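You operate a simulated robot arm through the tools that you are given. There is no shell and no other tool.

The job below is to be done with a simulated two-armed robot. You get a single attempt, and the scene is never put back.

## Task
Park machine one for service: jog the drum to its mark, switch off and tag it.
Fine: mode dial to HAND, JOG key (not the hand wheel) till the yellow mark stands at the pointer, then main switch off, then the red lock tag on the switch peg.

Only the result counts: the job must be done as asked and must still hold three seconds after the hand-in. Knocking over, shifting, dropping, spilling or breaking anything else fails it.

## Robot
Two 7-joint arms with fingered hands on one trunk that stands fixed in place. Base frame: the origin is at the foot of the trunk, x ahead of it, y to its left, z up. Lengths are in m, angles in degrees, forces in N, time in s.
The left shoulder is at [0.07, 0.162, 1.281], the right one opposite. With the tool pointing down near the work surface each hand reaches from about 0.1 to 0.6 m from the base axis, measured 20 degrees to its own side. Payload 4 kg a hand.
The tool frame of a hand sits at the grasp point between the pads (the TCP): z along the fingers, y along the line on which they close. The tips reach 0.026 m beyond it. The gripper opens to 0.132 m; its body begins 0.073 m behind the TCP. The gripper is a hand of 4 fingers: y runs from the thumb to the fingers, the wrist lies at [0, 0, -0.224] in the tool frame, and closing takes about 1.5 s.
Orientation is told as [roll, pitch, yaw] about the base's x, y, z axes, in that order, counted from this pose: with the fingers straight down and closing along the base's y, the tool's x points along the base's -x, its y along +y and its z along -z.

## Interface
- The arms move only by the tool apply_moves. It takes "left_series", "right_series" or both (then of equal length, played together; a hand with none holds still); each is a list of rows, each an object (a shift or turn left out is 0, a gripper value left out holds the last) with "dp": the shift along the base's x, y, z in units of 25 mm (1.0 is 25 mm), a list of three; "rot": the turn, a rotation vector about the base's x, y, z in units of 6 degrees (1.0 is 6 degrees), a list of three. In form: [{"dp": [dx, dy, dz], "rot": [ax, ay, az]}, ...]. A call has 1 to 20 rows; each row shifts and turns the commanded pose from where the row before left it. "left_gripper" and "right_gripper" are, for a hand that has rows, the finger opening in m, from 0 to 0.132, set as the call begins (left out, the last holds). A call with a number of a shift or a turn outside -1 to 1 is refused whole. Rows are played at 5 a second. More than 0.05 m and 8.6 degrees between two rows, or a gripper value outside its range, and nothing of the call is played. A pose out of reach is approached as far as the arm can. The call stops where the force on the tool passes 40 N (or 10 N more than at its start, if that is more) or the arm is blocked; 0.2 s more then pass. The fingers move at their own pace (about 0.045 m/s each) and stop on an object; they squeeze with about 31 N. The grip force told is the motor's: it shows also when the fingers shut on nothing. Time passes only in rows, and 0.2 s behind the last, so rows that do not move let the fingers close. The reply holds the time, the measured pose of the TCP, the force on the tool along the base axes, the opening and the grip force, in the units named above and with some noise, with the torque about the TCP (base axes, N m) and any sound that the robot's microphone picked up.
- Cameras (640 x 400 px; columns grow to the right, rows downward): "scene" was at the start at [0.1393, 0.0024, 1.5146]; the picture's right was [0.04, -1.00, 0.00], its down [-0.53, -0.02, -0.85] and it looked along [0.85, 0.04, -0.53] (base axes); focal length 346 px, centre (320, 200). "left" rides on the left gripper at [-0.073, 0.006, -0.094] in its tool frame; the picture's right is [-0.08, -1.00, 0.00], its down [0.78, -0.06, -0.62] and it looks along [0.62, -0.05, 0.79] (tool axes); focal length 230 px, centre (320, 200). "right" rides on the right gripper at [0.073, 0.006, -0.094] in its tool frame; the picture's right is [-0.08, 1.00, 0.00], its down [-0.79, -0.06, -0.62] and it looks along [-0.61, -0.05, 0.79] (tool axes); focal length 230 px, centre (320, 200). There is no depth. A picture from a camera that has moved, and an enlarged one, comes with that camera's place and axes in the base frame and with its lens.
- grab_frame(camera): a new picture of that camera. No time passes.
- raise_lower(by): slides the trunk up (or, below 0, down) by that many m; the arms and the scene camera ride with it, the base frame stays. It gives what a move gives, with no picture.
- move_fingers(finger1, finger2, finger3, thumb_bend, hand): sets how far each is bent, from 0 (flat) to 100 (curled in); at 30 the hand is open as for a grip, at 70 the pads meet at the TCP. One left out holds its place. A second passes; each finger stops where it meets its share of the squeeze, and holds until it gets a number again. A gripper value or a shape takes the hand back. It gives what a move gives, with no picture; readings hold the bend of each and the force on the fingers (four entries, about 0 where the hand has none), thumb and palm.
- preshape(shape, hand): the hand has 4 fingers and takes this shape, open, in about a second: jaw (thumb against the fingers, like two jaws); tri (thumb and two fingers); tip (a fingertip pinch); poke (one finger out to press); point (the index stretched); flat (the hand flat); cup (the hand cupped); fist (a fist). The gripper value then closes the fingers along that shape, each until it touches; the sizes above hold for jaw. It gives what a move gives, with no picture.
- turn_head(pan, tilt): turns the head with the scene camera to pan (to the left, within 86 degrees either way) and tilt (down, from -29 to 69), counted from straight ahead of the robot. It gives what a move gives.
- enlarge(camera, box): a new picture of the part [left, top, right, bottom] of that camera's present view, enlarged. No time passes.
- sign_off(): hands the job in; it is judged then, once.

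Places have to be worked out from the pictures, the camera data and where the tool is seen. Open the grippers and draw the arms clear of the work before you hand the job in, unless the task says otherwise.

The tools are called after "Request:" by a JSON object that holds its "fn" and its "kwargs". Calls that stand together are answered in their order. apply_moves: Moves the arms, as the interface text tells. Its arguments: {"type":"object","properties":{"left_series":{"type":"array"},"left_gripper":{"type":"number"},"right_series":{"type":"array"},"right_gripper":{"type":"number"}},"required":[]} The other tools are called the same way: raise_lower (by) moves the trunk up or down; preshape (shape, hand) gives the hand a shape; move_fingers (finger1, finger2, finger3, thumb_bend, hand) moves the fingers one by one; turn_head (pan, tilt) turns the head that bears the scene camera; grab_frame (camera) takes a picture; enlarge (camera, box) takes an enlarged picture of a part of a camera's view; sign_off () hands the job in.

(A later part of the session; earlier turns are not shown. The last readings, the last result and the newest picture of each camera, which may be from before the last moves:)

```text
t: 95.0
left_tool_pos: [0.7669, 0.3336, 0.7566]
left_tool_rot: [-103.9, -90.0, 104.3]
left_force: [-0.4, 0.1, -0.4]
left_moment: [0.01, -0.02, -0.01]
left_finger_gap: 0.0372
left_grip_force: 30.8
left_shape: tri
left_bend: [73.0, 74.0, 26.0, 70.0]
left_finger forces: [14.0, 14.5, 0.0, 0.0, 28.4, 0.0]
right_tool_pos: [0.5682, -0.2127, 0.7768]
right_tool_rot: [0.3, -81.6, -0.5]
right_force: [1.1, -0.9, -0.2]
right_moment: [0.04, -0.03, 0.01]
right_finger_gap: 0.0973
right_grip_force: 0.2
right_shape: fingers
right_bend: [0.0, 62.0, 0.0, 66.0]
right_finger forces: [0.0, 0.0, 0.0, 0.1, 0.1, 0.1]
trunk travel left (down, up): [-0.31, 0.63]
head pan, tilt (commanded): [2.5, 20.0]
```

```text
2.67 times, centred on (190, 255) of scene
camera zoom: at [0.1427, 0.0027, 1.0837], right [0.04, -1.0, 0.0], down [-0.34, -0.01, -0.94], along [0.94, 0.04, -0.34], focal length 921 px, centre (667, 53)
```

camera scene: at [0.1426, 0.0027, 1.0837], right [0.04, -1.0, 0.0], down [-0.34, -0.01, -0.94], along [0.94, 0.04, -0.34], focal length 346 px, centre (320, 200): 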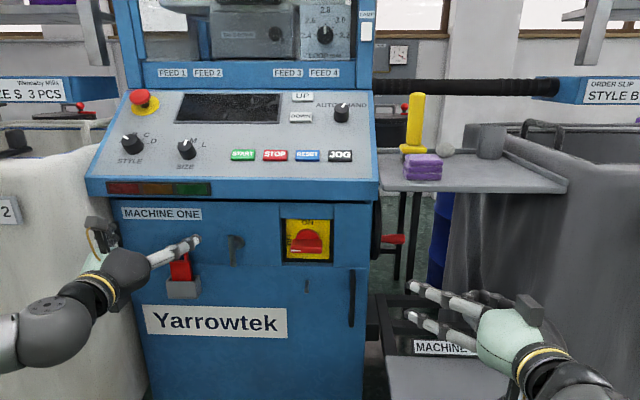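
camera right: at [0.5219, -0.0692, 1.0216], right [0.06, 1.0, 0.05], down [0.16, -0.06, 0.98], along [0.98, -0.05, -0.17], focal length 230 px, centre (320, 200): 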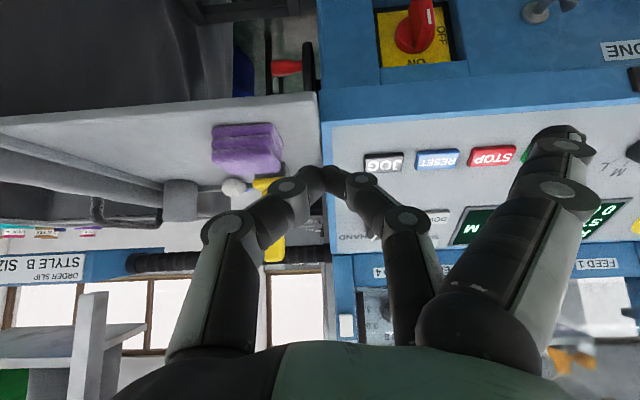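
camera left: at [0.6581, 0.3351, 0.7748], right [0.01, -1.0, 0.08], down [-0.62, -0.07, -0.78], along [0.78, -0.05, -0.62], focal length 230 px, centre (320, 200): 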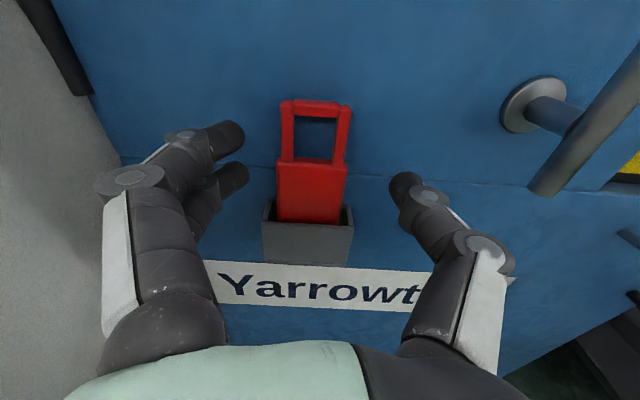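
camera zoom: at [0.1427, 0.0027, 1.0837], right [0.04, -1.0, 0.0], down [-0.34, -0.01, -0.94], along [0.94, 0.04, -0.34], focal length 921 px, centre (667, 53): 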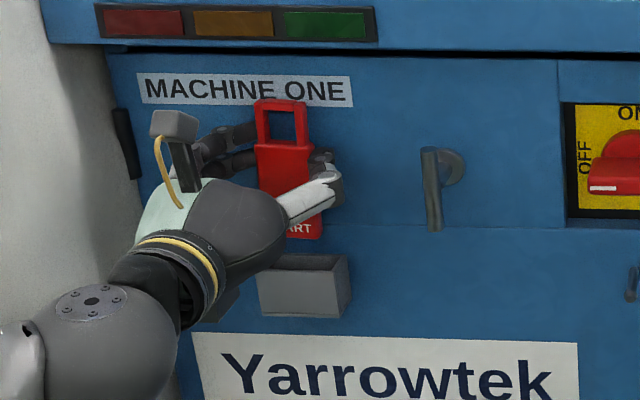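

The tag ("DO NOT START") is fully out of the pocket. Its hole centre is about 27 mm above and 21 mm ahead of the grasp point. I draw it back from the wall to x about 0.715 before changing height.

Request:
{"fn": "apply_moves", "kwargs": {"left_series": [{"dp": [-0.5, 0, 0.1]}, {"dp": [-0.5, 0, 0.1]}, {"dp": [-0.5, 0, 0.1]}, {"dp": [-0.5, 0, 0.1]}, {"dp": [0, 0, 0]}]}}

Request:
{"fn": "enlarge", "kwargs": {"camera": "scene", "box": [90, 180, 290, 330]}}

Request:
{"fn": "grab_frame", "kwargs": {"camera": "left"}}

```text
t: 96.2
left_tool_pos: [0.7188, 0.3328, 0.7666]
left_tool_rot: [-51.3, -89.7, 51.7]
left_force: [0.2, 0.0, -0.9]
left_moment: [0.01, 0.02, 0.0]
left_finger_gap: 0.0376
left_grip_force: 31.1
left_shape: tri
left_bend: [73.0, 74.0, 26.0, 70.0]
left_finger forces: [14.0, 14.6, 0.0, 0.0, 28.5, 0.0]
right_tool_pos: [0.5686, -0.2128, 0.7756]
right_tool_rot: [0.3, -81.6, -0.7]
right_force: [-0.7, 0.2, -0.3]
right_moment: [0.02, 0.02, -0.03]
right_finger_gap: 0.0972
right_grip_force: 0.1
right_shape: fingers
right_bend: [0.0, 62.0, 0.0, 66.0]
right_finger forces: [0.0, 0.1, 0.0, 0.0, 0.0, 0.0]
trunk travel left (down, up): [-0.31, 0.63]
head pan, tilt (commanded): [2.5, 20.0]
```

```text
2.67 times, centred on (190, 255) of scene
camera zoom: at [0.1427, 0.0027, 1.0837], right [0.04, -1.0, 0.0], down [-0.34, -0.01, -0.94], along [0.94, 0.04, -0.34], focal length 921 px, centre (667, 53)
```

zoom: 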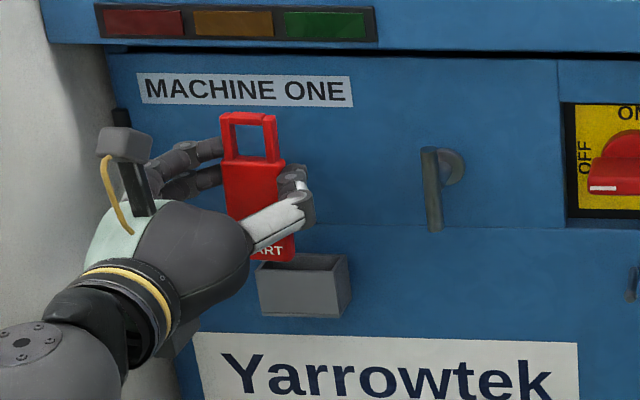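

```text
taken
camera left: at [0.626, 0.3386, 0.8398], right [0.01, -1.0, 0.08], down [-0.62, -0.07, -0.78], along [0.79, -0.05, -0.62], focal length 230 px, centre (320, 200)
```

left: 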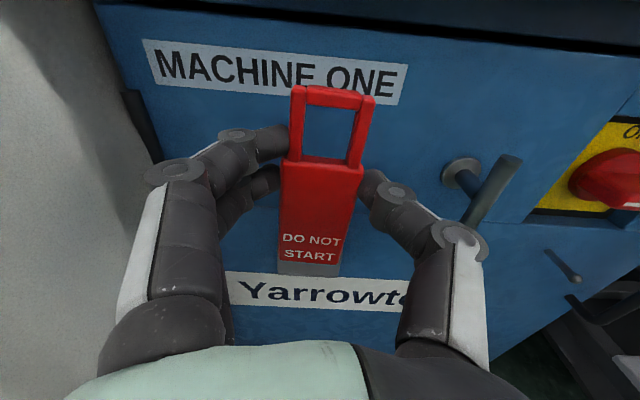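

The tag is held firmly, clear of pocket and lever. Before lowering the trunk I pan the head left and down to check the clearance of the left elbow, and look right as well.

Request:
{"fn": "turn_head", "kwargs": {"pan": 45, "tilt": 35}}

Request:
{"fn": "grab_frame", "kwargs": {"camera": "scene"}}

Request:
{"fn": "turn_head", "kwargs": {"pan": -35, "tilt": 40}}

Request:
{"fn": "grab_frame", "kwargs": {"camera": "scene"}}

```text
t: 97.3
left_tool_pos: [0.7196, 0.3341, 0.7659]
left_tool_rot: [-53.6, -89.7, 53.9]
left_force: [1.4, -0.1, -0.6]
left_moment: [0.01, 0.02, 0.01]
left_finger_gap: 0.0373
left_grip_force: 30.6
left_shape: tri
left_bend: [73.0, 74.0, 26.0, 70.0]
left_finger forces: [14.0, 14.5, 0.1, 0.0, 28.5, 0.0]
right_tool_pos: [0.5667, -0.2141, 0.7753]
right_tool_rot: [0.3, -81.6, -0.6]
right_force: [-0.2, -1.5, -0.9]
right_moment: [0.0, 0.0, -0.03]
right_finger_gap: 0.0977
right_grip_force: 0.0
right_shape: fingers
right_bend: [0.0, 62.0, 0.0, 66.0]
right_finger forces: [0.0, 0.0, 0.1, 0.1, 0.0, 0.0]
trunk travel left (down, up): [-0.31, 0.63]
head pan, tilt (commanded): [45.0, 35.0]
```

```text
taken
camera scene: at [0.112, 0.0609, 1.0599], right [0.71, -0.71, 0.0], down [-0.41, -0.41, -0.82], along [0.58, 0.58, -0.57], focal length 346 px, centre (320, 200)
```

scene: 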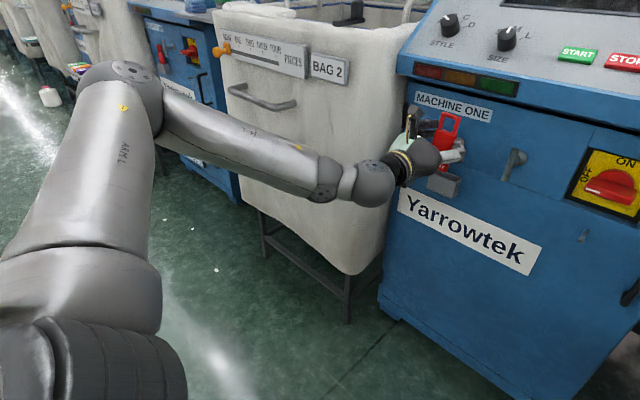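

```text
t: 98.8
left_tool_pos: [0.7186, 0.3333, 0.7674]
left_tool_rot: [-53.8, -89.7, 54.2]
left_force: [-0.3, 0.2, 0.0]
left_moment: [0.02, 0.03, -0.02]
left_finger_gap: 0.0374
left_grip_force: 30.8
left_shape: tri
left_bend: [73.0, 74.0, 26.0, 70.0]
left_finger forces: [14.0, 14.5, 0.0, 0.0, 28.4, 0.0]
right_tool_pos: [0.5677, -0.212, 0.7767]
right_tool_rot: [0.3, -81.6, -0.6]
right_force: [0.6, -0.1, 0.3]
right_moment: [-0.01, 0.02, 0.01]
right_finger_gap: 0.0971
right_grip_force: 0.1
right_shape: fingers
right_bend: [0.0, 62.0, 0.0, 66.0]
right_finger forces: [0.0, 0.0, 0.0, 0.0, 0.1, 0.1]
trunk travel left (down, up): [-0.31, 0.63]
head pan, tilt (commanded): [-35.0, 40.0]
```

```text
taken
camera scene: at [0.1193, -0.0501, 1.0523], right [-0.57, -0.82, 0.0], down [-0.53, 0.37, -0.77], along [0.63, -0.44, -0.64], focal length 346 px, centre (320, 200)
```

scene: 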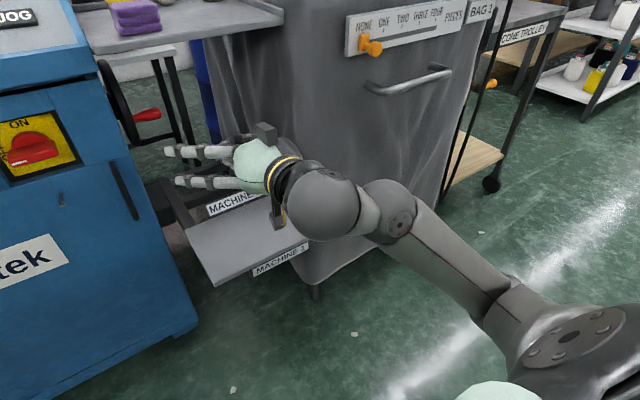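

Both elbows are well clear. The left elbow is up and out, and the right hand is above a low board at about z 0.5 with enough room. I lower the trunk 0.12 m for the peg height.

Request:
{"fn": "raise_lower", "kwargs": {"by": -0.12}}

Request:
{"fn": "grab_frame", "kwargs": {"camera": "scene"}}

Request:
{"fn": "turn_head", "kwargs": {"pan": 8, "tilt": 25}}

Request:
{"fn": "grab_frame", "kwargs": {"camera": "scene"}}

Request:
{"fn": "grab_frame", "kwargs": {"camera": "left"}}

```text
t: 100.3
left_tool_pos: [0.7194, 0.3332, 0.6472]
left_tool_rot: [-57.2, -89.7, 57.4]
left_force: [1.3, 0.9, 0.0]
left_moment: [-0.03, 0.02, 0.01]
left_finger_gap: 0.0374
left_grip_force: 30.6
left_shape: tri
left_bend: [73.0, 74.0, 26.0, 70.0]
left_finger forces: [14.0, 14.5, 0.0, 0.0, 28.4, 0.0]
right_tool_pos: [0.5677, -0.2135, 0.6577]
right_tool_rot: [0.3, -81.6, -0.6]
right_force: [-0.8, 0.5, 0.2]
right_moment: [-0.01, -0.01, 0.0]
right_finger_gap: 0.0972
right_grip_force: 0.0
right_shape: fingers
right_bend: [0.0, 62.0, 0.0, 66.0]
right_finger forces: [0.0, 0.0, 0.0, 0.1, 0.0, 0.0]
trunk travel left (down, up): [-0.19, 0.75]
head pan, tilt (commanded): [-35.0, 40.0]
```

```text
taken
camera scene: at [0.1191, -0.0502, 0.9324], right [-0.57, -0.82, 0.0], down [-0.53, 0.37, -0.77], along [0.63, -0.44, -0.64], focal length 346 px, centre (320, 200)
```

scene: 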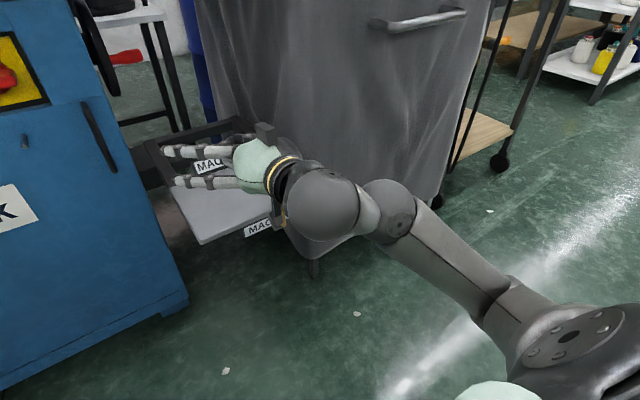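

```text
t: 101.5
left_tool_pos: [0.7197, 0.3331, 0.6467]
left_tool_rot: [-54.0, -89.7, 54.4]
left_force: [0.3, -0.1, -0.3]
left_moment: [-0.01, 0.0, -0.01]
left_finger_gap: 0.0375
left_grip_force: 31.6
left_shape: tri
left_bend: [73.0, 74.0, 26.0, 70.0]
left_finger forces: [14.0, 14.5, 0.0, 0.0, 28.6, 0.0]
right_tool_pos: [0.5682, -0.2125, 0.6571]
right_tool_rot: [0.3, -81.6, -0.5]
right_force: [0.4, -0.6, -0.5]
right_moment: [0.01, -0.01, -0.01]
right_finger_gap: 0.0975
right_grip_force: 0.0
right_shape: fingers
right_bend: [0.0, 62.0, 0.0, 66.0]
right_finger forces: [0.1, 0.0, 0.1, 0.1, 0.0, 0.1]
trunk travel left (down, up): [-0.19, 0.75]
head pan, tilt (commanded): [8.0, 25.0]
```

```text
taken
camera scene: at [0.1409, 0.0114, 0.9556], right [0.14, -0.99, 0.0], down [-0.42, -0.06, -0.91], along [0.9, 0.13, -0.42], focal length 346 px, centre (320, 200)
```

scene: 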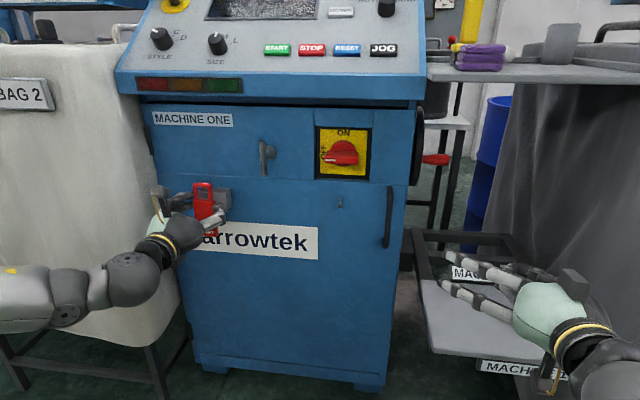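

```text
taken
camera left: at [0.6261, 0.3388, 0.7198], right [0.01, -1.0, 0.08], down [-0.62, -0.07, -0.78], along [0.79, -0.05, -0.62], focal length 230 px, centre (320, 200)
```

left: 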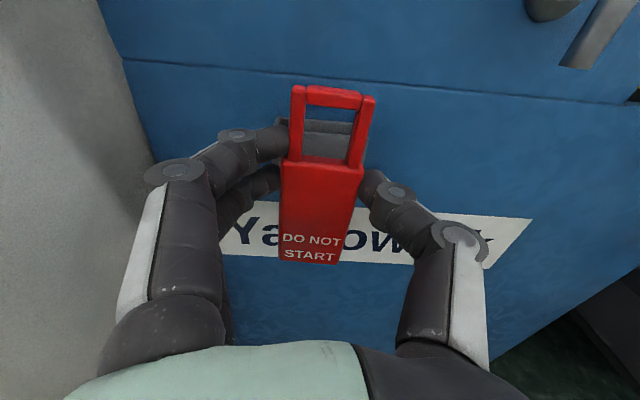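

All is clear and the tag is held steady. I carry it across at x about 0.72, passing below the door lever, to just in front of the peg.

Request:
{"fn": "apply_moves", "kwargs": {"left_series": [{"dp": [0, -0.9, -0.06]}, {"dp": [0, -0.99, -0.06]}, {"dp": [0, -0.99, -0.06]}, {"dp": [0, -0.99, -0.06]}, {"dp": [0, -0.99, -0.06]}, {"dp": [0, -0.99, -0.06]}, {"dp": [0, -0.99, -0.06]}, {"dp": [0, -0.99, -0.06]}, {"dp": [0, -0.99, -0.06]}, {"dp": [0, -0.99, -0.06]}, {"dp": [0, -0.99, -0.06]}, {"dp": [0, 0, 0]}]}}

Request:
{"fn": "grab_frame", "kwargs": {"camera": "left"}}

Request:
{"fn": "grab_frame", "kwargs": {"camera": "scene"}}

Request:
{"fn": "enlarge", "kwargs": {"camera": "scene", "box": [260, 120, 420, 260]}}

```text
t: 104.0
left_tool_pos: [0.7197, 0.0634, 0.6291]
left_tool_rot: [-52.5, -89.7, 52.6]
left_force: [0.4, -0.8, -0.6]
left_moment: [-0.03, 0.0, 0.0]
left_finger_gap: 0.0372
left_grip_force: 31.0
left_shape: tri
left_bend: [73.0, 74.0, 26.0, 70.0]
left_finger forces: [13.8, 14.7, 0.0, 0.1, 28.7, 0.0]
right_tool_pos: [0.5679, -0.2128, 0.6565]
right_tool_rot: [0.5, -81.6, -0.8]
right_force: [-0.4, -0.4, 0.0]
right_moment: [-0.01, 0.03, 0.03]
right_finger_gap: 0.0971
right_grip_force: 0.0
right_shape: fingers
right_bend: [0.0, 62.0, 0.0, 66.0]
right_finger forces: [0.1, 0.0, 0.0, 0.0, 0.1, 0.0]
trunk travel left (down, up): [-0.19, 0.75]
head pan, tilt (commanded): [8.0, 25.0]
```

```text
taken
camera left: at [0.6268, 0.0692, 0.7025], right [0.01, -1.0, 0.08], down [-0.62, -0.07, -0.78], along [0.79, -0.04, -0.62], focal length 230 px, centre (320, 200)
```

left: 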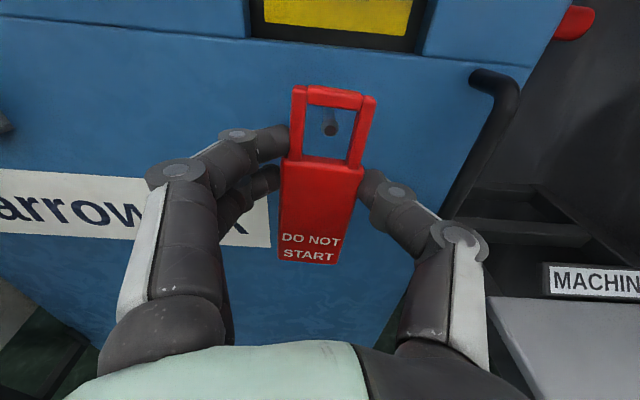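

```text
taken
camera scene: at [0.1409, 0.0113, 0.9556], right [0.14, -0.99, 0.0], down [-0.42, -0.06, -0.91], along [0.9, 0.13, -0.42], focal length 346 px, centre (320, 200)
```

scene: 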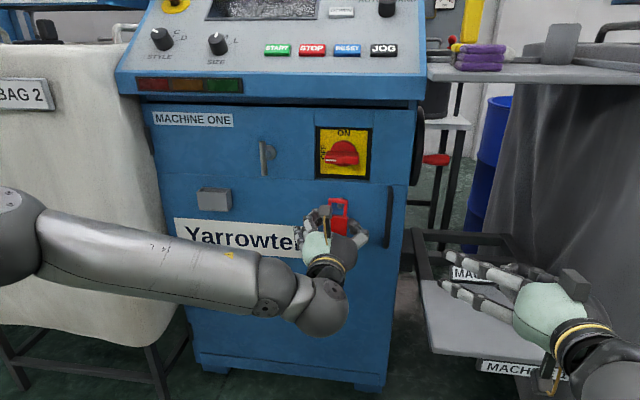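

```text
2.86 times, centred on (340, 190) of scene
camera zoom: at [0.1409, 0.0113, 0.9556], right [0.14, -0.99, 0.0], down [-0.42, -0.06, -0.91], along [0.9, 0.13, -0.42], focal length 987 px, centre (263, 229)
```

zoom: 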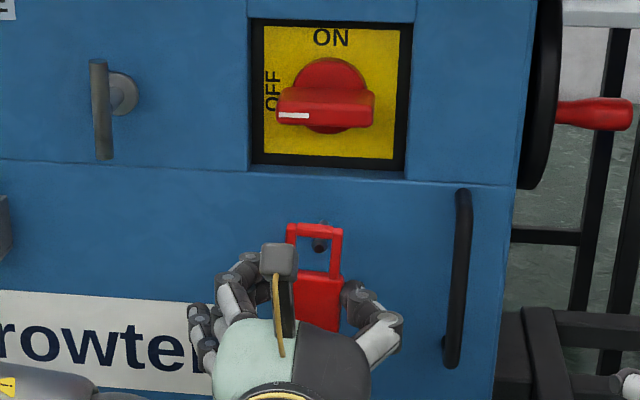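

The peg tip is visible inside the tag's hole from both cameras, and my estimate puts it within 3 mm of the hole centre. I advance most of the way onto the peg and check.

Request:
{"fn": "apply_moves", "kwargs": {"left_series": [{"dp": [0.45, -0.04, 0]}, {"dp": [0.45, -0.04, 0]}, {"dp": [0.45, 0, 0]}, {"dp": [0, 0, 0]}]}}

Request:
{"fn": "enlarge", "kwargs": {"camera": "left", "box": [220, 50, 420, 210]}}

Request:
{"fn": "enlarge", "kwargs": {"camera": "scene", "box": [290, 170, 390, 260]}}

```text
t: 105.0
left_tool_pos: [0.7527, 0.0632, 0.6301]
left_tool_rot: [-54.4, -89.7, 54.7]
left_force: [0.6, -0.4, -0.7]
left_moment: [0.01, 0.01, -0.01]
left_finger_gap: 0.0374
left_grip_force: 30.5
left_shape: tri
left_bend: [73.0, 74.0, 26.0, 70.0]
left_finger forces: [14.0, 14.6, 0.0, 0.0, 28.6, 0.1]
right_tool_pos: [0.5679, -0.2134, 0.6555]
right_tool_rot: [0.2, -81.6, -0.5]
right_force: [-0.1, 0.6, -0.5]
right_moment: [-0.03, 0.0, -0.03]
right_finger_gap: 0.0972
right_grip_force: 0.0
right_shape: fingers
right_bend: [0.0, 62.0, 0.0, 66.0]
right_finger forces: [0.0, 0.0, 0.0, 0.1, 0.1, 0.0]
trunk travel left (down, up): [-0.19, 0.75]
head pan, tilt (commanded): [8.0, 25.0]
```

```text
2.50 times, centred on (320, 130) of left
camera zoom: at [0.6597, 0.0669, 0.7036], right [0.01, -1.0, 0.08], down [-0.62, -0.07, -0.78], along [0.79, -0.05, -0.62], focal length 575 px, centre (320, 375)
```

zoom: 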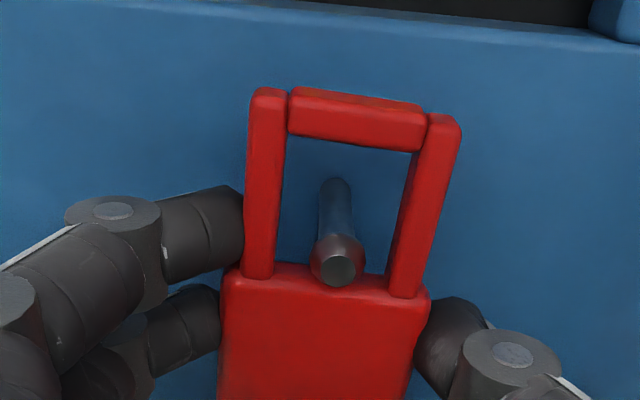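

```text
4.44 times, centred on (340, 215) of scene
camera zoom: at [0.1409, 0.0113, 0.9556], right [0.14, -0.99, 0.0], down [-0.42, -0.06, -0.91], along [0.9, 0.13, -0.42], focal length 1535 px, centre (231, 133)
```

zoom: 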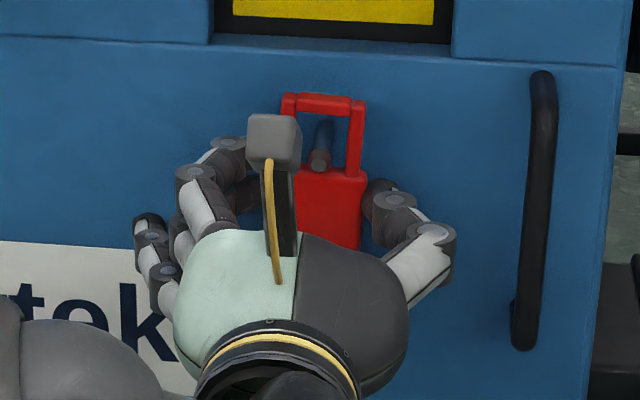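

The peg's head has passed through the hole without contact. I advance the last 13 mm towards the wall, then lower until the loop bar rests on the peg.

Request:
{"fn": "apply_moves", "kwargs": {"left_series": [{"dp": [0.26, 0, 0]}, {"dp": [0.26, 0, 0]}, {"dp": [0, 0, 0]}]}}

Request:
{"fn": "enlarge", "kwargs": {"camera": "left", "box": [220, 50, 420, 210]}}

```text
t: 105.8
left_tool_pos: [0.7649, 0.061, 0.6298]
left_tool_rot: [-51.9, -89.7, 52.1]
left_force: [0.2, -0.5, -0.1]
left_moment: [0.05, 0.0, 0.02]
left_finger_gap: 0.0373
left_grip_force: 30.6
left_shape: tri
left_bend: [73.0, 74.0, 26.0, 70.0]
left_finger forces: [13.9, 14.7, 0.0, 0.1, 28.6, 0.1]
right_tool_pos: [0.5691, -0.2134, 0.6562]
right_tool_rot: [0.3, -81.6, -0.6]
right_force: [-0.7, 0.4, -0.2]
right_moment: [0.01, -0.02, 0.01]
right_finger_gap: 0.0974
right_grip_force: 0.1
right_shape: fingers
right_bend: [0.0, 62.0, 0.0, 66.0]
right_finger forces: [0.0, 0.0, 0.1, 0.0, 0.1, 0.0]
trunk travel left (down, up): [-0.19, 0.75]
head pan, tilt (commanded): [8.0, 25.0]
```

```text
2.50 times, centred on (320, 130) of left
camera zoom: at [0.6727, 0.0662, 0.7027], right [0.01, -1.0, 0.08], down [-0.62, -0.07, -0.78], along [0.79, -0.05, -0.62], focal length 575 px, centre (320, 375)
```

zoom: 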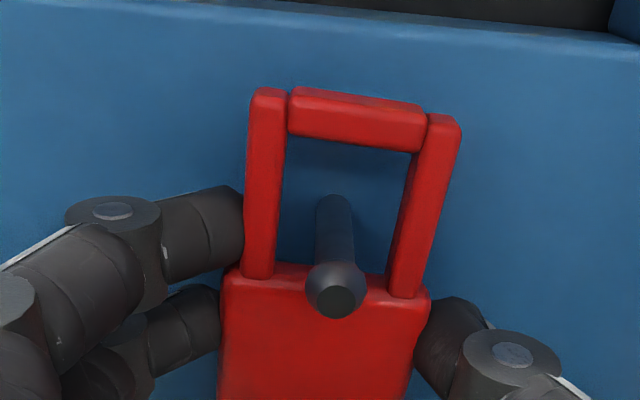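

The tag is at wall depth around the peg shaft. I lower it in small steps and watch for the load as the bar meets the peg.

Request:
{"fn": "apply_moves", "kwargs": {"left_series": [{"dp": [0, 0, -0.1]}, {"dp": [0, 0, -0.1]}, {"dp": [0, 0, -0.1]}, {"dp": [0, 0, 0]}]}}

Request:
{"fn": "enlarge", "kwargs": {"camera": "left", "box": [220, 50, 420, 210]}}

```text
t: 106.8
left_tool_pos: [0.7661, 0.0612, 0.6233]
left_tool_rot: [-53.7, -89.7, 54.1]
left_force: [0.0, 0.5, 0.2]
left_moment: [-0.03, 0.04, 0.0]
left_finger_gap: 0.0375
left_grip_force: 30.7
left_shape: tri
left_bend: [73.0, 74.0, 26.0, 70.0]
left_finger forces: [14.0, 14.7, 0.0, 0.0, 28.6, 0.1]
right_tool_pos: [0.5686, -0.213, 0.6562]
right_tool_rot: [0.4, -81.7, -0.7]
right_force: [0.4, 0.2, -0.1]
right_moment: [-0.01, 0.0, 0.0]
right_finger_gap: 0.0974
right_grip_force: 0.0
right_shape: fingers
right_bend: [0.0, 62.0, 0.0, 66.0]
right_finger forces: [0.0, 0.0, 0.0, 0.0, 0.1, 0.0]
trunk travel left (down, up): [-0.19, 0.75]
head pan, tilt (commanded): [8.0, 25.0]
```

```text
2.50 times, centred on (320, 130) of left
camera zoom: at [0.6719, 0.0659, 0.6957], right [0.01, -1.0, 0.08], down [-0.62, -0.07, -0.78], along [0.79, -0.05, -0.62], focal length 575 px, centre (320, 375)
```

zoom: 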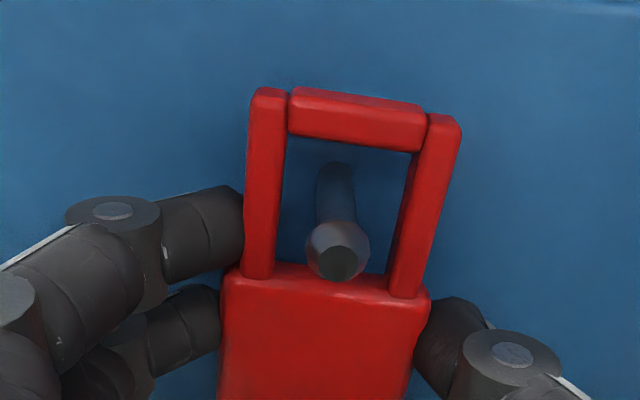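

The shaft is now about 3–4 mm below the loop bar. I lower in 1.5 mm steps to bring it to rest.

Request:
{"fn": "apply_moves", "kwargs": {"left_series": [{"dp": [0, 0, -0.06]}, {"dp": [0, 0, -0.06]}, {"dp": [0, 0, 0]}]}}

Request:
{"fn": "apply_moves", "kwargs": {"left_series": [{"dp": [0, 0, -0.05]}, {"dp": [0, 0, 0]}]}}

Request:
{"fn": "enlarge", "kwargs": {"camera": "left", "box": [220, 50, 420, 210]}}

```text
t: 107.7
left_tool_pos: [0.7644, 0.0599, 0.6188]
left_tool_rot: [-54.7, -89.7, 55.1]
left_force: [-0.2, -0.2, -0.7]
left_moment: [0.0, 0.0, -0.01]
left_finger_gap: 0.0374
left_grip_force: 30.8
left_shape: tri
left_bend: [73.0, 74.0, 26.0, 70.0]
left_finger forces: [13.9, 14.8, 0.0, 0.0, 28.7, 0.0]
right_tool_pos: [0.5693, -0.2123, 0.657]
right_tool_rot: [0.2, -81.6, -0.6]
right_force: [0.0, -0.3, 0.6]
right_moment: [-0.01, 0.0, 0.01]
right_finger_gap: 0.0974
right_grip_force: 0.0
right_shape: fingers
right_bend: [0.0, 62.0, 0.0, 66.0]
right_finger forces: [0.1, 0.1, 0.0, 0.0, 0.0, 0.0]
trunk travel left (down, up): [-0.19, 0.75]
head pan, tilt (commanded): [8.0, 25.0]
```

```text
t: 108.2
left_tool_pos: [0.7656, 0.062, 0.6183]
left_tool_rot: [-46.9, -89.7, 47.1]
left_force: [-0.2, 0.5, -0.1]
left_moment: [0.02, -0.02, 0.01]
left_finger_gap: 0.0374
left_grip_force: 31.1
left_shape: tri
left_bend: [73.0, 74.0, 26.0, 70.0]
left_finger forces: [13.7, 14.8, 0.0, 0.0, 28.6, 0.0]
right_tool_pos: [0.5681, -0.2132, 0.6571]
right_tool_rot: [0.3, -81.6, -0.6]
right_force: [0.1, -0.2, 0.3]
right_moment: [0.0, -0.03, 0.0]
right_finger_gap: 0.0973
right_grip_force: 0.1
right_shape: fingers
right_bend: [0.0, 62.0, 0.0, 66.0]
right_finger forces: [0.1, 0.0, 0.0, 0.0, 0.0, 0.0]
trunk travel left (down, up): [-0.19, 0.75]
head pan, tilt (commanded): [8.0, 25.0]
```

```text
2.50 times, centred on (320, 130) of left
camera zoom: at [0.6725, 0.0667, 0.6918], right [0.01, -1.0, 0.08], down [-0.62, -0.07, -0.78], along [0.79, -0.04, -0.62], focal length 575 px, centre (320, 375)
```

zoom: 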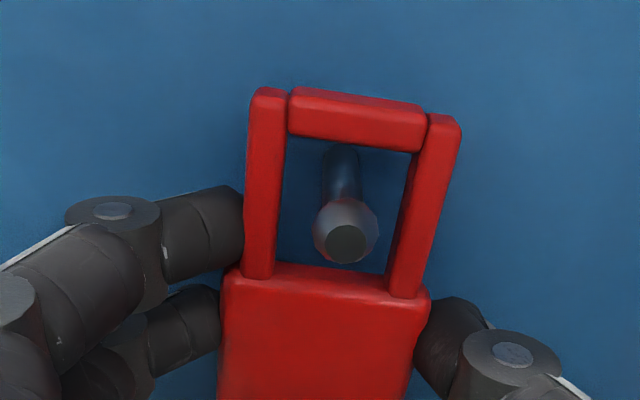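

Not yet touching. I lower another 2.5 mm in two small steps.

Request:
{"fn": "apply_moves", "kwargs": {"left_series": [{"dp": [0, 0, -0.05]}, {"dp": [0, 0, -0.05]}, {"dp": [0, 0, 0]}]}}

Request:
{"fn": "enlarge", "kwargs": {"camera": "left", "box": [220, 50, 420, 210]}}

Request:
{"fn": "enlarge", "kwargs": {"camera": "scene", "box": [290, 170, 390, 260]}}

```text
t: 109.0
left_tool_pos: [0.7655, 0.0598, 0.6176]
left_tool_rot: [-52.6, -89.7, 52.9]
left_force: [0.3, -0.6, -0.9]
left_moment: [0.0, 0.01, 0.0]
left_finger_gap: 0.0374
left_grip_force: 31.3
left_shape: tri
left_bend: [73.0, 74.0, 26.0, 70.0]
left_finger forces: [13.9, 14.8, 0.0, 0.1, 28.7, 0.0]
right_tool_pos: [0.5693, -0.2139, 0.657]
right_tool_rot: [0.3, -81.6, -0.6]
right_force: [0.0, -0.6, -0.7]
right_moment: [0.01, 0.0, 0.01]
right_finger_gap: 0.0975
right_grip_force: 0.1
right_shape: fingers
right_bend: [0.0, 62.0, 0.0, 66.0]
right_finger forces: [0.1, 0.0, 0.0, 0.1, 0.1, 0.1]
trunk travel left (down, up): [-0.19, 0.75]
head pan, tilt (commanded): [8.0, 25.0]
```

```text
2.50 times, centred on (320, 130) of left
camera zoom: at [0.6724, 0.0661, 0.6893], right [0.01, -1.0, 0.08], down [-0.62, -0.07, -0.78], along [0.79, -0.05, -0.62], focal length 575 px, centre (320, 375)
```

zoom: 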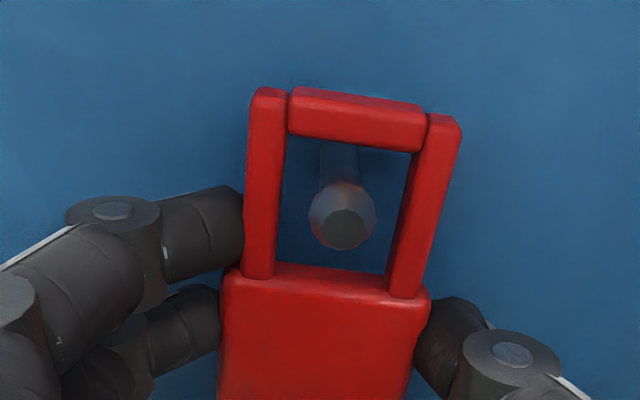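

```text
4.44 times, centred on (340, 215) of scene
camera zoom: at [0.1409, 0.0113, 0.9556], right [0.14, -0.99, 0.0], down [-0.42, -0.06, -0.91], along [0.9, 0.13, -0.42], focal length 1535 px, centre (231, 133)
```

zoom: 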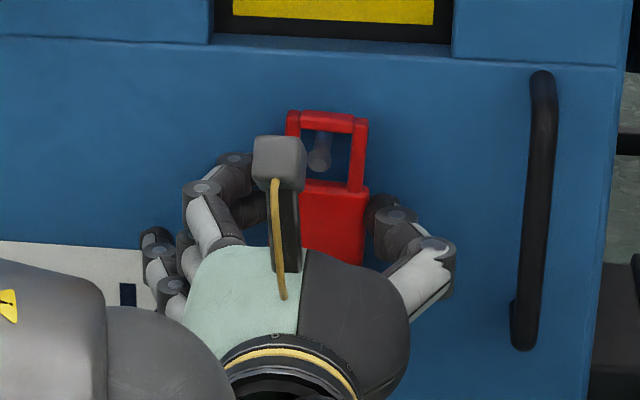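

Still no load, though the shaft is just under the bar. I continue down in small steps until the force shows contact.

Request:
{"fn": "apply_moves", "kwargs": {"left_series": [{"dp": [0, 0, -0.05]}, {"dp": [0, 0, -0.05]}, {"dp": [0, 0, 0]}]}}

Request:
{"fn": "apply_moves", "kwargs": {"left_series": [{"dp": [0, 0, -0.04]}, {"dp": [0, 0, 0]}]}}

Request:
{"fn": "enlarge", "kwargs": {"camera": "left", "box": [220, 50, 420, 210]}}

```text
t: 109.8
left_tool_pos: [0.7645, 0.0601, 0.6136]
left_tool_rot: [-52.4, -89.7, 52.9]
left_force: [0.6, -1.1, -0.2]
left_moment: [-0.02, 0.03, 0.03]
left_finger_gap: 0.0372
left_grip_force: 31.3
left_shape: tri
left_bend: [73.0, 74.0, 26.0, 70.0]
left_finger forces: [13.9, 14.8, 0.0, 0.1, 28.6, 0.0]
right_tool_pos: [0.5694, -0.2138, 0.6566]
right_tool_rot: [0.3, -81.6, -0.6]
right_force: [-0.4, 0.0, -0.1]
right_moment: [0.0, -0.01, -0.04]
right_finger_gap: 0.0973
right_grip_force: 0.0
right_shape: fingers
right_bend: [0.0, 62.0, 0.0, 66.0]
right_finger forces: [0.1, 0.0, 0.0, 0.0, 0.0, 0.1]
trunk travel left (down, up): [-0.19, 0.75]
head pan, tilt (commanded): [8.0, 25.0]
```

```text
t: 110.5
left_tool_pos: [0.7644, 0.0604, 0.611]
left_tool_rot: [-54.8, -89.8, 55.1]
left_force: [0.2, 0.9, -0.9]
left_moment: [-0.03, -0.01, -0.03]
left_finger_gap: 0.0372
left_grip_force: 31.6
left_shape: tri
left_bend: [73.0, 74.0, 26.0, 70.0]
left_finger forces: [13.9, 14.7, 0.0, 0.0, 28.7, 0.0]
right_tool_pos: [0.5665, -0.213, 0.6569]
right_tool_rot: [0.2, -81.5, -0.6]
right_force: [-0.1, -0.3, 0.3]
right_moment: [0.0, 0.04, 0.01]
right_finger_gap: 0.0976
right_grip_force: 0.0
right_shape: fingers
right_bend: [0.0, 62.0, 0.0, 66.0]
right_finger forces: [0.0, 0.0, 0.0, 0.1, 0.0, 0.0]
trunk travel left (down, up): [-0.19, 0.75]
head pan, tilt (commanded): [8.0, 25.0]
```

```text
2.50 times, centred on (320, 130) of left
camera zoom: at [0.6722, 0.0664, 0.6857], right [0.01, -1.0, 0.08], down [-0.62, -0.07, -0.78], along [0.79, -0.05, -0.62], focal length 575 px, centre (320, 375)
```

zoom: 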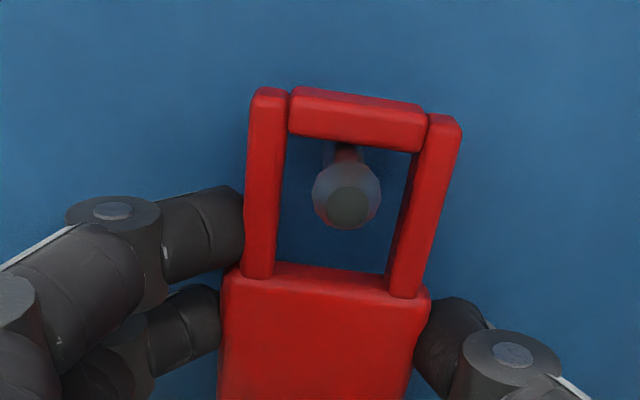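

By my estimate the bar is now within a millimetre of the shaft. I take two more 1 mm steps and check the force each time.

Request:
{"fn": "apply_moves", "kwargs": {"left_series": [{"dp": [0, 0, -0.04]}, {"dp": [0, 0, 0]}]}}

Request:
{"fn": "apply_moves", "kwargs": {"left_series": [{"dp": [0, 0, -0.04]}, {"dp": [0, 0, 0]}]}}

Request:
{"fn": "enlarge", "kwargs": {"camera": "left", "box": [220, 50, 420, 210]}}

```text
t: 111.0
left_tool_pos: [0.7651, 0.0604, 0.6115]
left_tool_rot: [-72.1, -89.7, 72.2]
left_force: [-1.4, -0.3, 3.1]
left_moment: [0.0, -0.08, 0.02]
left_finger_gap: 0.037
left_grip_force: 30.6
left_shape: tri
left_bend: [73.0, 74.0, 26.0, 70.0]
left_finger forces: [14.0, 14.8, 0.0, 0.0, 28.9, 0.0]
right_tool_pos: [0.5674, -0.2138, 0.6574]
right_tool_rot: [0.5, -81.6, -0.7]
right_force: [-0.6, 1.0, 0.2]
right_moment: [0.0, 0.03, 0.01]
right_finger_gap: 0.0975
right_grip_force: 0.1
right_shape: fingers
right_bend: [0.0, 62.0, 0.0, 66.0]
right_finger forces: [0.1, 0.0, 0.0, 0.1, 0.1, 0.1]
trunk travel left (down, up): [-0.19, 0.75]
head pan, tilt (commanded): [8.0, 25.0]
```

```text
t: 111.7
left_tool_pos: [0.7657, 0.0624, 0.6129]
left_tool_rot: [-90.2, -89.7, 90.6]
left_force: [0.2, -1.2, 7.7]
left_moment: [-0.01, -0.1, 0.0]
left_finger_gap: 0.0372
left_grip_force: 30.4
left_shape: tri
left_bend: [73.0, 74.0, 26.0, 70.0]
left_finger forces: [14.3, 14.7, 0.1, 0.0, 28.9, 0.0]
right_tool_pos: [0.5682, -0.2131, 0.6573]
right_tool_rot: [0.3, -81.7, -0.7]
right_force: [0.0, -0.5, -1.1]
right_moment: [0.0, 0.0, -0.01]
right_finger_gap: 0.0973
right_grip_force: 0.1
right_shape: fingers
right_bend: [0.0, 62.0, 0.0, 66.0]
right_finger forces: [0.0, 0.0, 0.1, 0.1, 0.0, 0.1]
trunk travel left (down, up): [-0.19, 0.75]
head pan, tilt (commanded): [8.0, 25.0]
```

```text
2.50 times, centred on (320, 130) of left
camera zoom: at [0.672, 0.0665, 0.685], right [0.01, -1.0, 0.08], down [-0.62, -0.07, -0.78], along [0.79, -0.05, -0.61], focal length 575 px, centre (320, 375)
```

zoom: 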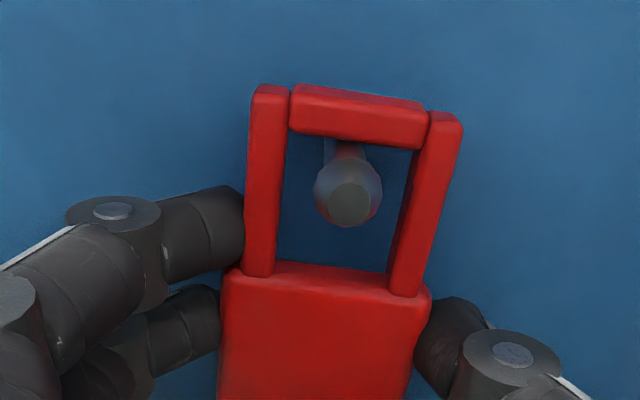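

The bar now rests on the peg (about 8 N). I relieve the load by about 1 mm and open the fingers just enough to let the tag hang, staying clear of the door handle.

Request:
{"fn": "apply_moves", "kwargs": {"left_series": [{"dp": [0, 0, 0.05]}, {"dp": [0, 0, 0]}]}}

Request:
{"fn": "apply_moves", "kwargs": {"left_series": [{"dp": [0, 0, 0]}, {"dp": [0, 0, 0]}, {"dp": [0, 0, 0]}, {"dp": [0, 0, 0]}, {"dp": [0, 0, 0]}], "left_gripper": 0.07}}

Request:
{"fn": "grab_frame", "kwargs": {"camera": "left"}}

Request:
{"fn": "enlarge", "kwargs": {"camera": "scene", "box": [290, 170, 390, 260]}}

```text
t: 112.2
left_tool_pos: [0.765, 0.0608, 0.6122]
left_tool_rot: [-68.3, -89.8, 68.6]
left_force: [-0.6, 0.8, 7.1]
left_moment: [-0.02, -0.13, 0.02]
left_finger_gap: 0.0371
left_grip_force: 31.1
left_shape: tri
left_bend: [73.0, 74.0, 26.0, 70.0]
left_finger forces: [14.4, 14.6, 0.0, 0.0, 28.7, 0.0]
right_tool_pos: [0.567, -0.2114, 0.657]
right_tool_rot: [0.5, -81.6, -0.6]
right_force: [-0.5, -0.6, 0.1]
right_moment: [-0.01, -0.01, -0.01]
right_finger_gap: 0.0974
right_grip_force: 0.1
right_shape: fingers
right_bend: [0.0, 62.0, 0.0, 66.0]
right_finger forces: [0.0, 0.1, 0.1, 0.0, 0.0, 0.0]
trunk travel left (down, up): [-0.19, 0.75]
head pan, tilt (commanded): [8.0, 25.0]
```

```text
t: 113.5
left_tool_pos: [0.7659, 0.0618, 0.6109]
left_tool_rot: [-53.4, -89.8, 53.8]
left_force: [-0.6, -0.3, 0.2]
left_moment: [-0.03, 0.01, -0.03]
left_finger_gap: 0.0691
left_grip_force: 0.1
left_shape: tri
left_bend: [72.0, 72.0, 0.0, 70.0]
left_finger forces: [0.1, 0.0, 0.0, 0.0, 0.1, 0.0]
right_tool_pos: [0.5677, -0.2129, 0.6567]
right_tool_rot: [0.3, -81.6, -0.5]
right_force: [-0.8, 0.4, -0.1]
right_moment: [-0.01, -0.03, -0.01]
right_finger_gap: 0.0974
right_grip_force: 0.1
right_shape: fingers
right_bend: [0.0, 62.0, 0.0, 66.0]
right_finger forces: [0.0, 0.0, 0.0, 0.0, 0.0, 0.0]
trunk travel left (down, up): [-0.19, 0.75]
head pan, tilt (commanded): [8.0, 25.0]
```

```text
taken
camera left: at [0.6726, 0.0665, 0.6844], right [0.01, -1.0, 0.08], down [-0.62, -0.07, -0.78], along [0.79, -0.05, -0.62], focal length 230 px, centre (320, 200)
```

left: 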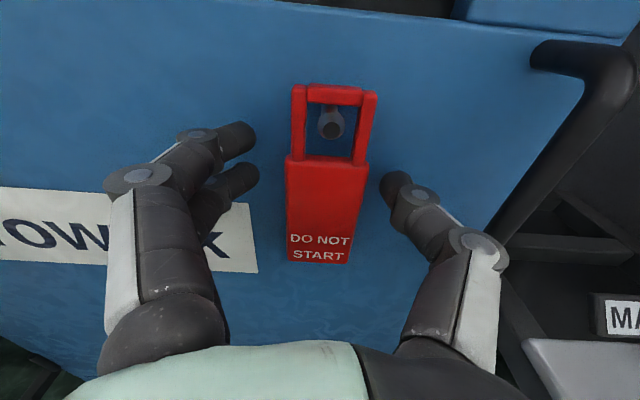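

```text
4.44 times, centred on (340, 215) of scene
camera zoom: at [0.1408, 0.0114, 0.9556], right [0.14, -0.99, 0.0], down [-0.42, -0.06, -0.91], along [0.9, 0.13, -0.42], focal length 1535 px, centre (231, 133)
```

zoom: 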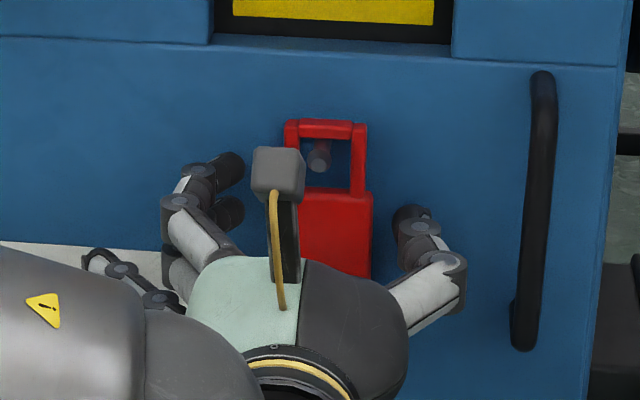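

The tag hangs straight on the peg. I withdraw the left hand straight back, clear of the tag.

Request:
{"fn": "apply_moves", "kwargs": {"left_series": [{"dp": [-0.5, 0, 0]}, {"dp": [-0.8, 0, 0]}, {"dp": [-0.8, 0, 0]}, {"dp": [0, 0, 0]}]}}

Request:
{"fn": "grab_frame", "kwargs": {"camera": "left"}}

Request:
{"fn": "grab_frame", "kwargs": {"camera": "scene"}}

```text
t: 114.5
left_tool_pos: [0.7132, 0.0631, 0.6122]
left_tool_rot: [-55.2, -89.7, 55.6]
left_force: [-0.3, -0.4, -0.2]
left_moment: [-0.05, 0.03, 0.01]
left_finger_gap: 0.0692
left_grip_force: 0.1
left_shape: tri
left_bend: [72.0, 72.0, 0.0, 70.0]
left_finger forces: [0.1, 0.0, 0.0, 0.0, 0.0, 0.0]
right_tool_pos: [0.5675, -0.2137, 0.6574]
right_tool_rot: [0.3, -81.7, -0.6]
right_force: [-0.4, -0.1, -0.4]
right_moment: [0.02, 0.03, -0.01]
right_finger_gap: 0.0973
right_grip_force: 0.0
right_shape: fingers
right_bend: [0.0, 62.0, 0.0, 66.0]
right_finger forces: [0.0, 0.0, 0.0, 0.1, 0.0, 0.0]
trunk travel left (down, up): [-0.19, 0.75]
head pan, tilt (commanded): [8.0, 25.0]
```

```text
taken
camera left: at [0.6197, 0.0681, 0.6857], right [0.01, -1.0, 0.08], down [-0.62, -0.07, -0.78], along [0.79, -0.05, -0.62], focal length 230 px, centre (320, 200)
```

left: 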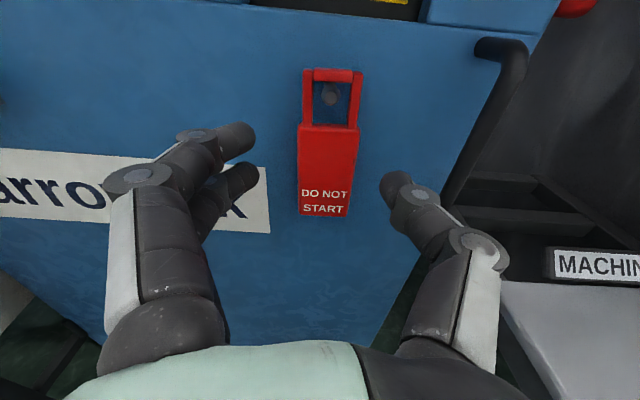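

```text
taken
camera scene: at [0.1408, 0.0114, 0.9556], right [0.14, -0.99, 0.0], down [-0.42, -0.06, -0.91], along [0.9, 0.13, -0.42], focal length 346 px, centre (320, 200)
```

scene: 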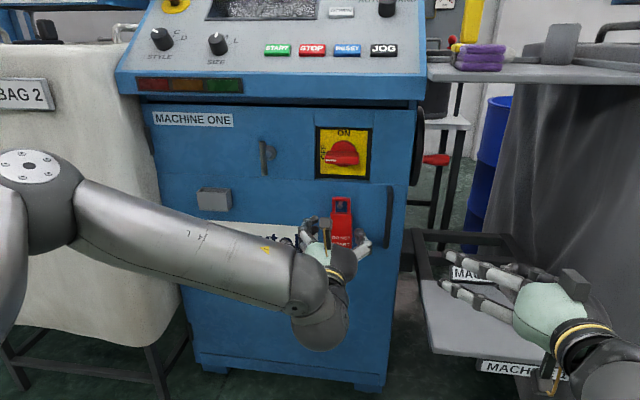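

The tag hangs clear and the hand is off it. I draw the left arm further back and out to the left, and open both hands in free space.

Request:
{"fn": "apply_moves", "kwargs": {"left_series": [{"dp": [-0.5, 0, 0.4]}, {"dp": [-0.5, 0.2, 0.4]}, {"dp": [-0.5, 0.4, 0.4]}, {"dp": [-0.5, 0.6, 0.4]}, {"dp": [0, 0.9, 0.2]}, {"dp": [0, 0.9, 0.2]}, {"dp": [0, 0.9, 0.2]}, {"dp": [0, 0.9, 0.2]}, {"dp": [0, 0, 0]}]}}

Request:
{"fn": "preshape", "kwargs": {"hand": "left", "shape": "jaw"}}

Request:
{"fn": "preshape", "kwargs": {"hand": "right", "shape": "jaw"}}

Request:
{"fn": "grab_frame", "kwargs": {"camera": "scene"}}

Request:
{"fn": "enlarge", "kwargs": {"camera": "scene", "box": [280, 110, 420, 270]}}

```text
t: 116.5
left_tool_pos: [0.6619, 0.18, 0.6719]
left_tool_rot: [-46.6, -89.8, 46.8]
left_force: [-0.8, 0.0, -0.2]
left_moment: [0.01, -0.02, -0.01]
left_finger_gap: 0.0695
left_grip_force: 0.0
left_shape: tri
left_bend: [72.0, 72.0, 0.0, 70.0]
left_finger forces: [0.0, 0.0, 0.1, 0.0, 0.0, 0.0]
right_tool_pos: [0.568, -0.2138, 0.6574]
right_tool_rot: [0.2, -81.6, -0.6]
right_force: [-0.1, -0.3, 0.4]
right_moment: [0.0, 0.0, 0.02]
right_finger_gap: 0.0972
right_grip_force: 0.2
right_shape: fingers
right_bend: [0.0, 62.0, 0.0, 66.0]
right_finger forces: [0.0, 0.1, 0.1, 0.1, 0.0, 0.0]
trunk travel left (down, up): [-0.19, 0.75]
head pan, tilt (commanded): [8.0, 25.0]
```

```text
t: 117.3
left_tool_pos: [0.6623, 0.18, 0.6717]
left_tool_rot: [-54.6, -89.8, 54.9]
left_force: [0.0, -0.2, -0.1]
left_moment: [0.01, 0.06, -0.01]
left_finger_gap: 0.132
left_grip_force: 0.1
left_shape: jaw
left_bend: [30.0, 30.0, 30.0, 30.0]
left_finger forces: [0.0, 0.0, 0.0, 0.1, 0.1, 0.1]
right_tool_pos: [0.5692, -0.2125, 0.6569]
right_tool_rot: [0.3, -81.6, -0.6]
right_force: [0.0, 0.7, -0.9]
right_moment: [0.02, -0.02, 0.0]
right_finger_gap: 0.0976
right_grip_force: 0.0
right_shape: fingers
right_bend: [0.0, 62.0, 0.0, 66.0]
right_finger forces: [0.0, 0.0, 0.0, 0.1, 0.0, 0.1]
trunk travel left (down, up): [-0.19, 0.75]
head pan, tilt (commanded): [8.0, 25.0]
```

```text
t: 118.2
left_tool_pos: [0.6621, 0.181, 0.6721]
left_tool_rot: [-54.4, -89.7, 54.7]
left_force: [0.0, -0.9, -0.5]
left_moment: [-0.03, 0.0, -0.01]
left_finger_gap: 0.1319
left_grip_force: 0.2
left_shape: jaw
left_bend: [30.0, 30.0, 30.0, 30.0]
left_finger forces: [0.1, 0.1, 0.0, 0.0, 0.0, 0.0]
right_tool_pos: [0.5677, -0.2137, 0.6566]
right_tool_rot: [0.4, -81.7, -0.6]
right_force: [-0.7, -0.6, -0.4]
right_moment: [0.0, 0.0, -0.01]
right_finger_gap: 0.132
right_grip_force: 0.1
right_shape: jaw
right_bend: [30.0, 30.0, 30.0, 30.0]
right_finger forces: [0.0, 0.0, 0.0, 0.0, 0.1, 0.0]
trunk travel left (down, up): [-0.19, 0.75]
head pan, tilt (commanded): [8.0, 25.0]
```

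```text
taken
camera scene: at [0.1408, 0.0114, 0.9556], right [0.14, -0.99, 0.0], down [-0.42, -0.06, -0.91], along [0.9, 0.13, -0.42], focal length 346 px, centre (320, 200)
```

scene: 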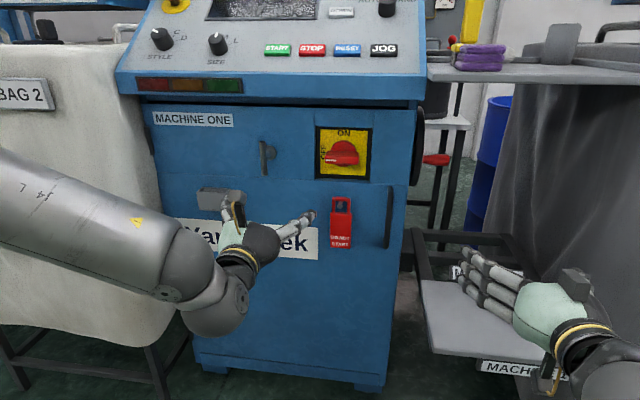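

```text
2.50 times, centred on (350, 190) of scene
camera zoom: at [0.1408, 0.0114, 0.9556], right [0.14, -0.99, 0.0], down [-0.42, -0.06, -0.91], along [0.9, 0.13, -0.42], focal length 864 px, centre (245, 225)
```

zoom: 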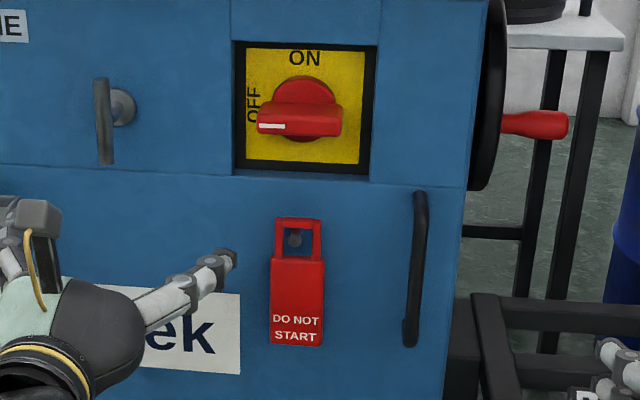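

The tag hangs on the switch peg below the OFF switch. As a last check I look up at the drum and the dial.

Request:
{"fn": "turn_head", "kwargs": {"pan": 8, "tilt": -8}}

Request:
{"fn": "grab_frame", "kwargs": {"camera": "scene"}}

Request:
{"fn": "enlarge", "kwargs": {"camera": "scene", "box": [240, 60, 380, 160]}}

```text
t: 119.2
left_tool_pos: [0.6634, 0.18, 0.6722]
left_tool_rot: [-54.5, -89.7, 54.9]
left_force: [0.6, 0.3, -0.3]
left_moment: [0.0, 0.04, 0.01]
left_finger_gap: 0.1319
left_grip_force: 0.0
left_shape: jaw
left_bend: [30.0, 30.0, 30.0, 30.0]
left_finger forces: [0.1, 0.0, 0.0, 0.0, 0.1, 0.1]
right_tool_pos: [0.5679, -0.2134, 0.6574]
right_tool_rot: [0.3, -81.5, -0.6]
right_force: [0.1, -0.4, 0.9]
right_moment: [0.01, 0.01, 0.0]
right_finger_gap: 0.132
right_grip_force: 0.1
right_shape: jaw
right_bend: [30.0, 30.0, 30.0, 30.0]
right_finger forces: [0.0, 0.1, 0.0, 0.0, 0.1, 0.0]
trunk travel left (down, up): [-0.19, 0.75]
head pan, tilt (commanded): [8.0, -8.0]
```

```text
taken
camera scene: at [0.1344, 0.0105, 1.0082], right [0.14, -0.99, 0.0], down [0.14, 0.02, -0.99], along [0.98, 0.14, 0.14], focal length 346 px, centre (320, 200)
```

scene: 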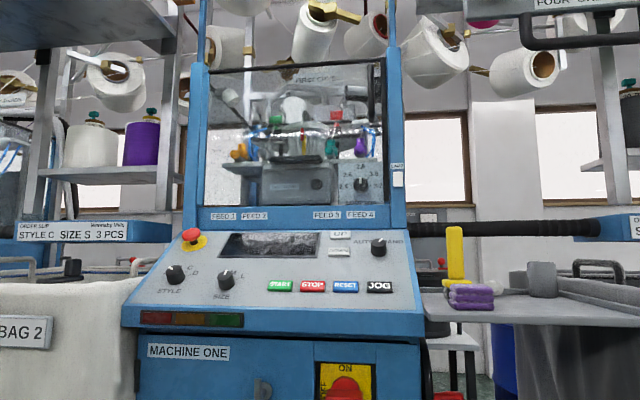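

```text
4.00 times, centred on (310, 110) of scene
camera zoom: at [0.1344, 0.0105, 1.0082], right [0.14, -0.99, 0.0], down [0.14, 0.02, -0.99], along [0.98, 0.14, 0.14], focal length 1382 px, centre (360, 560)
```

zoom: 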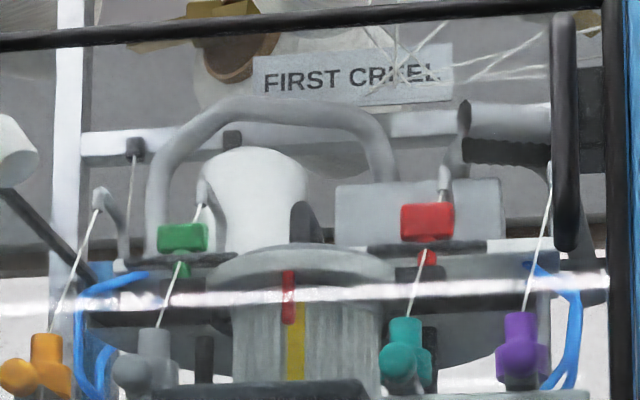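

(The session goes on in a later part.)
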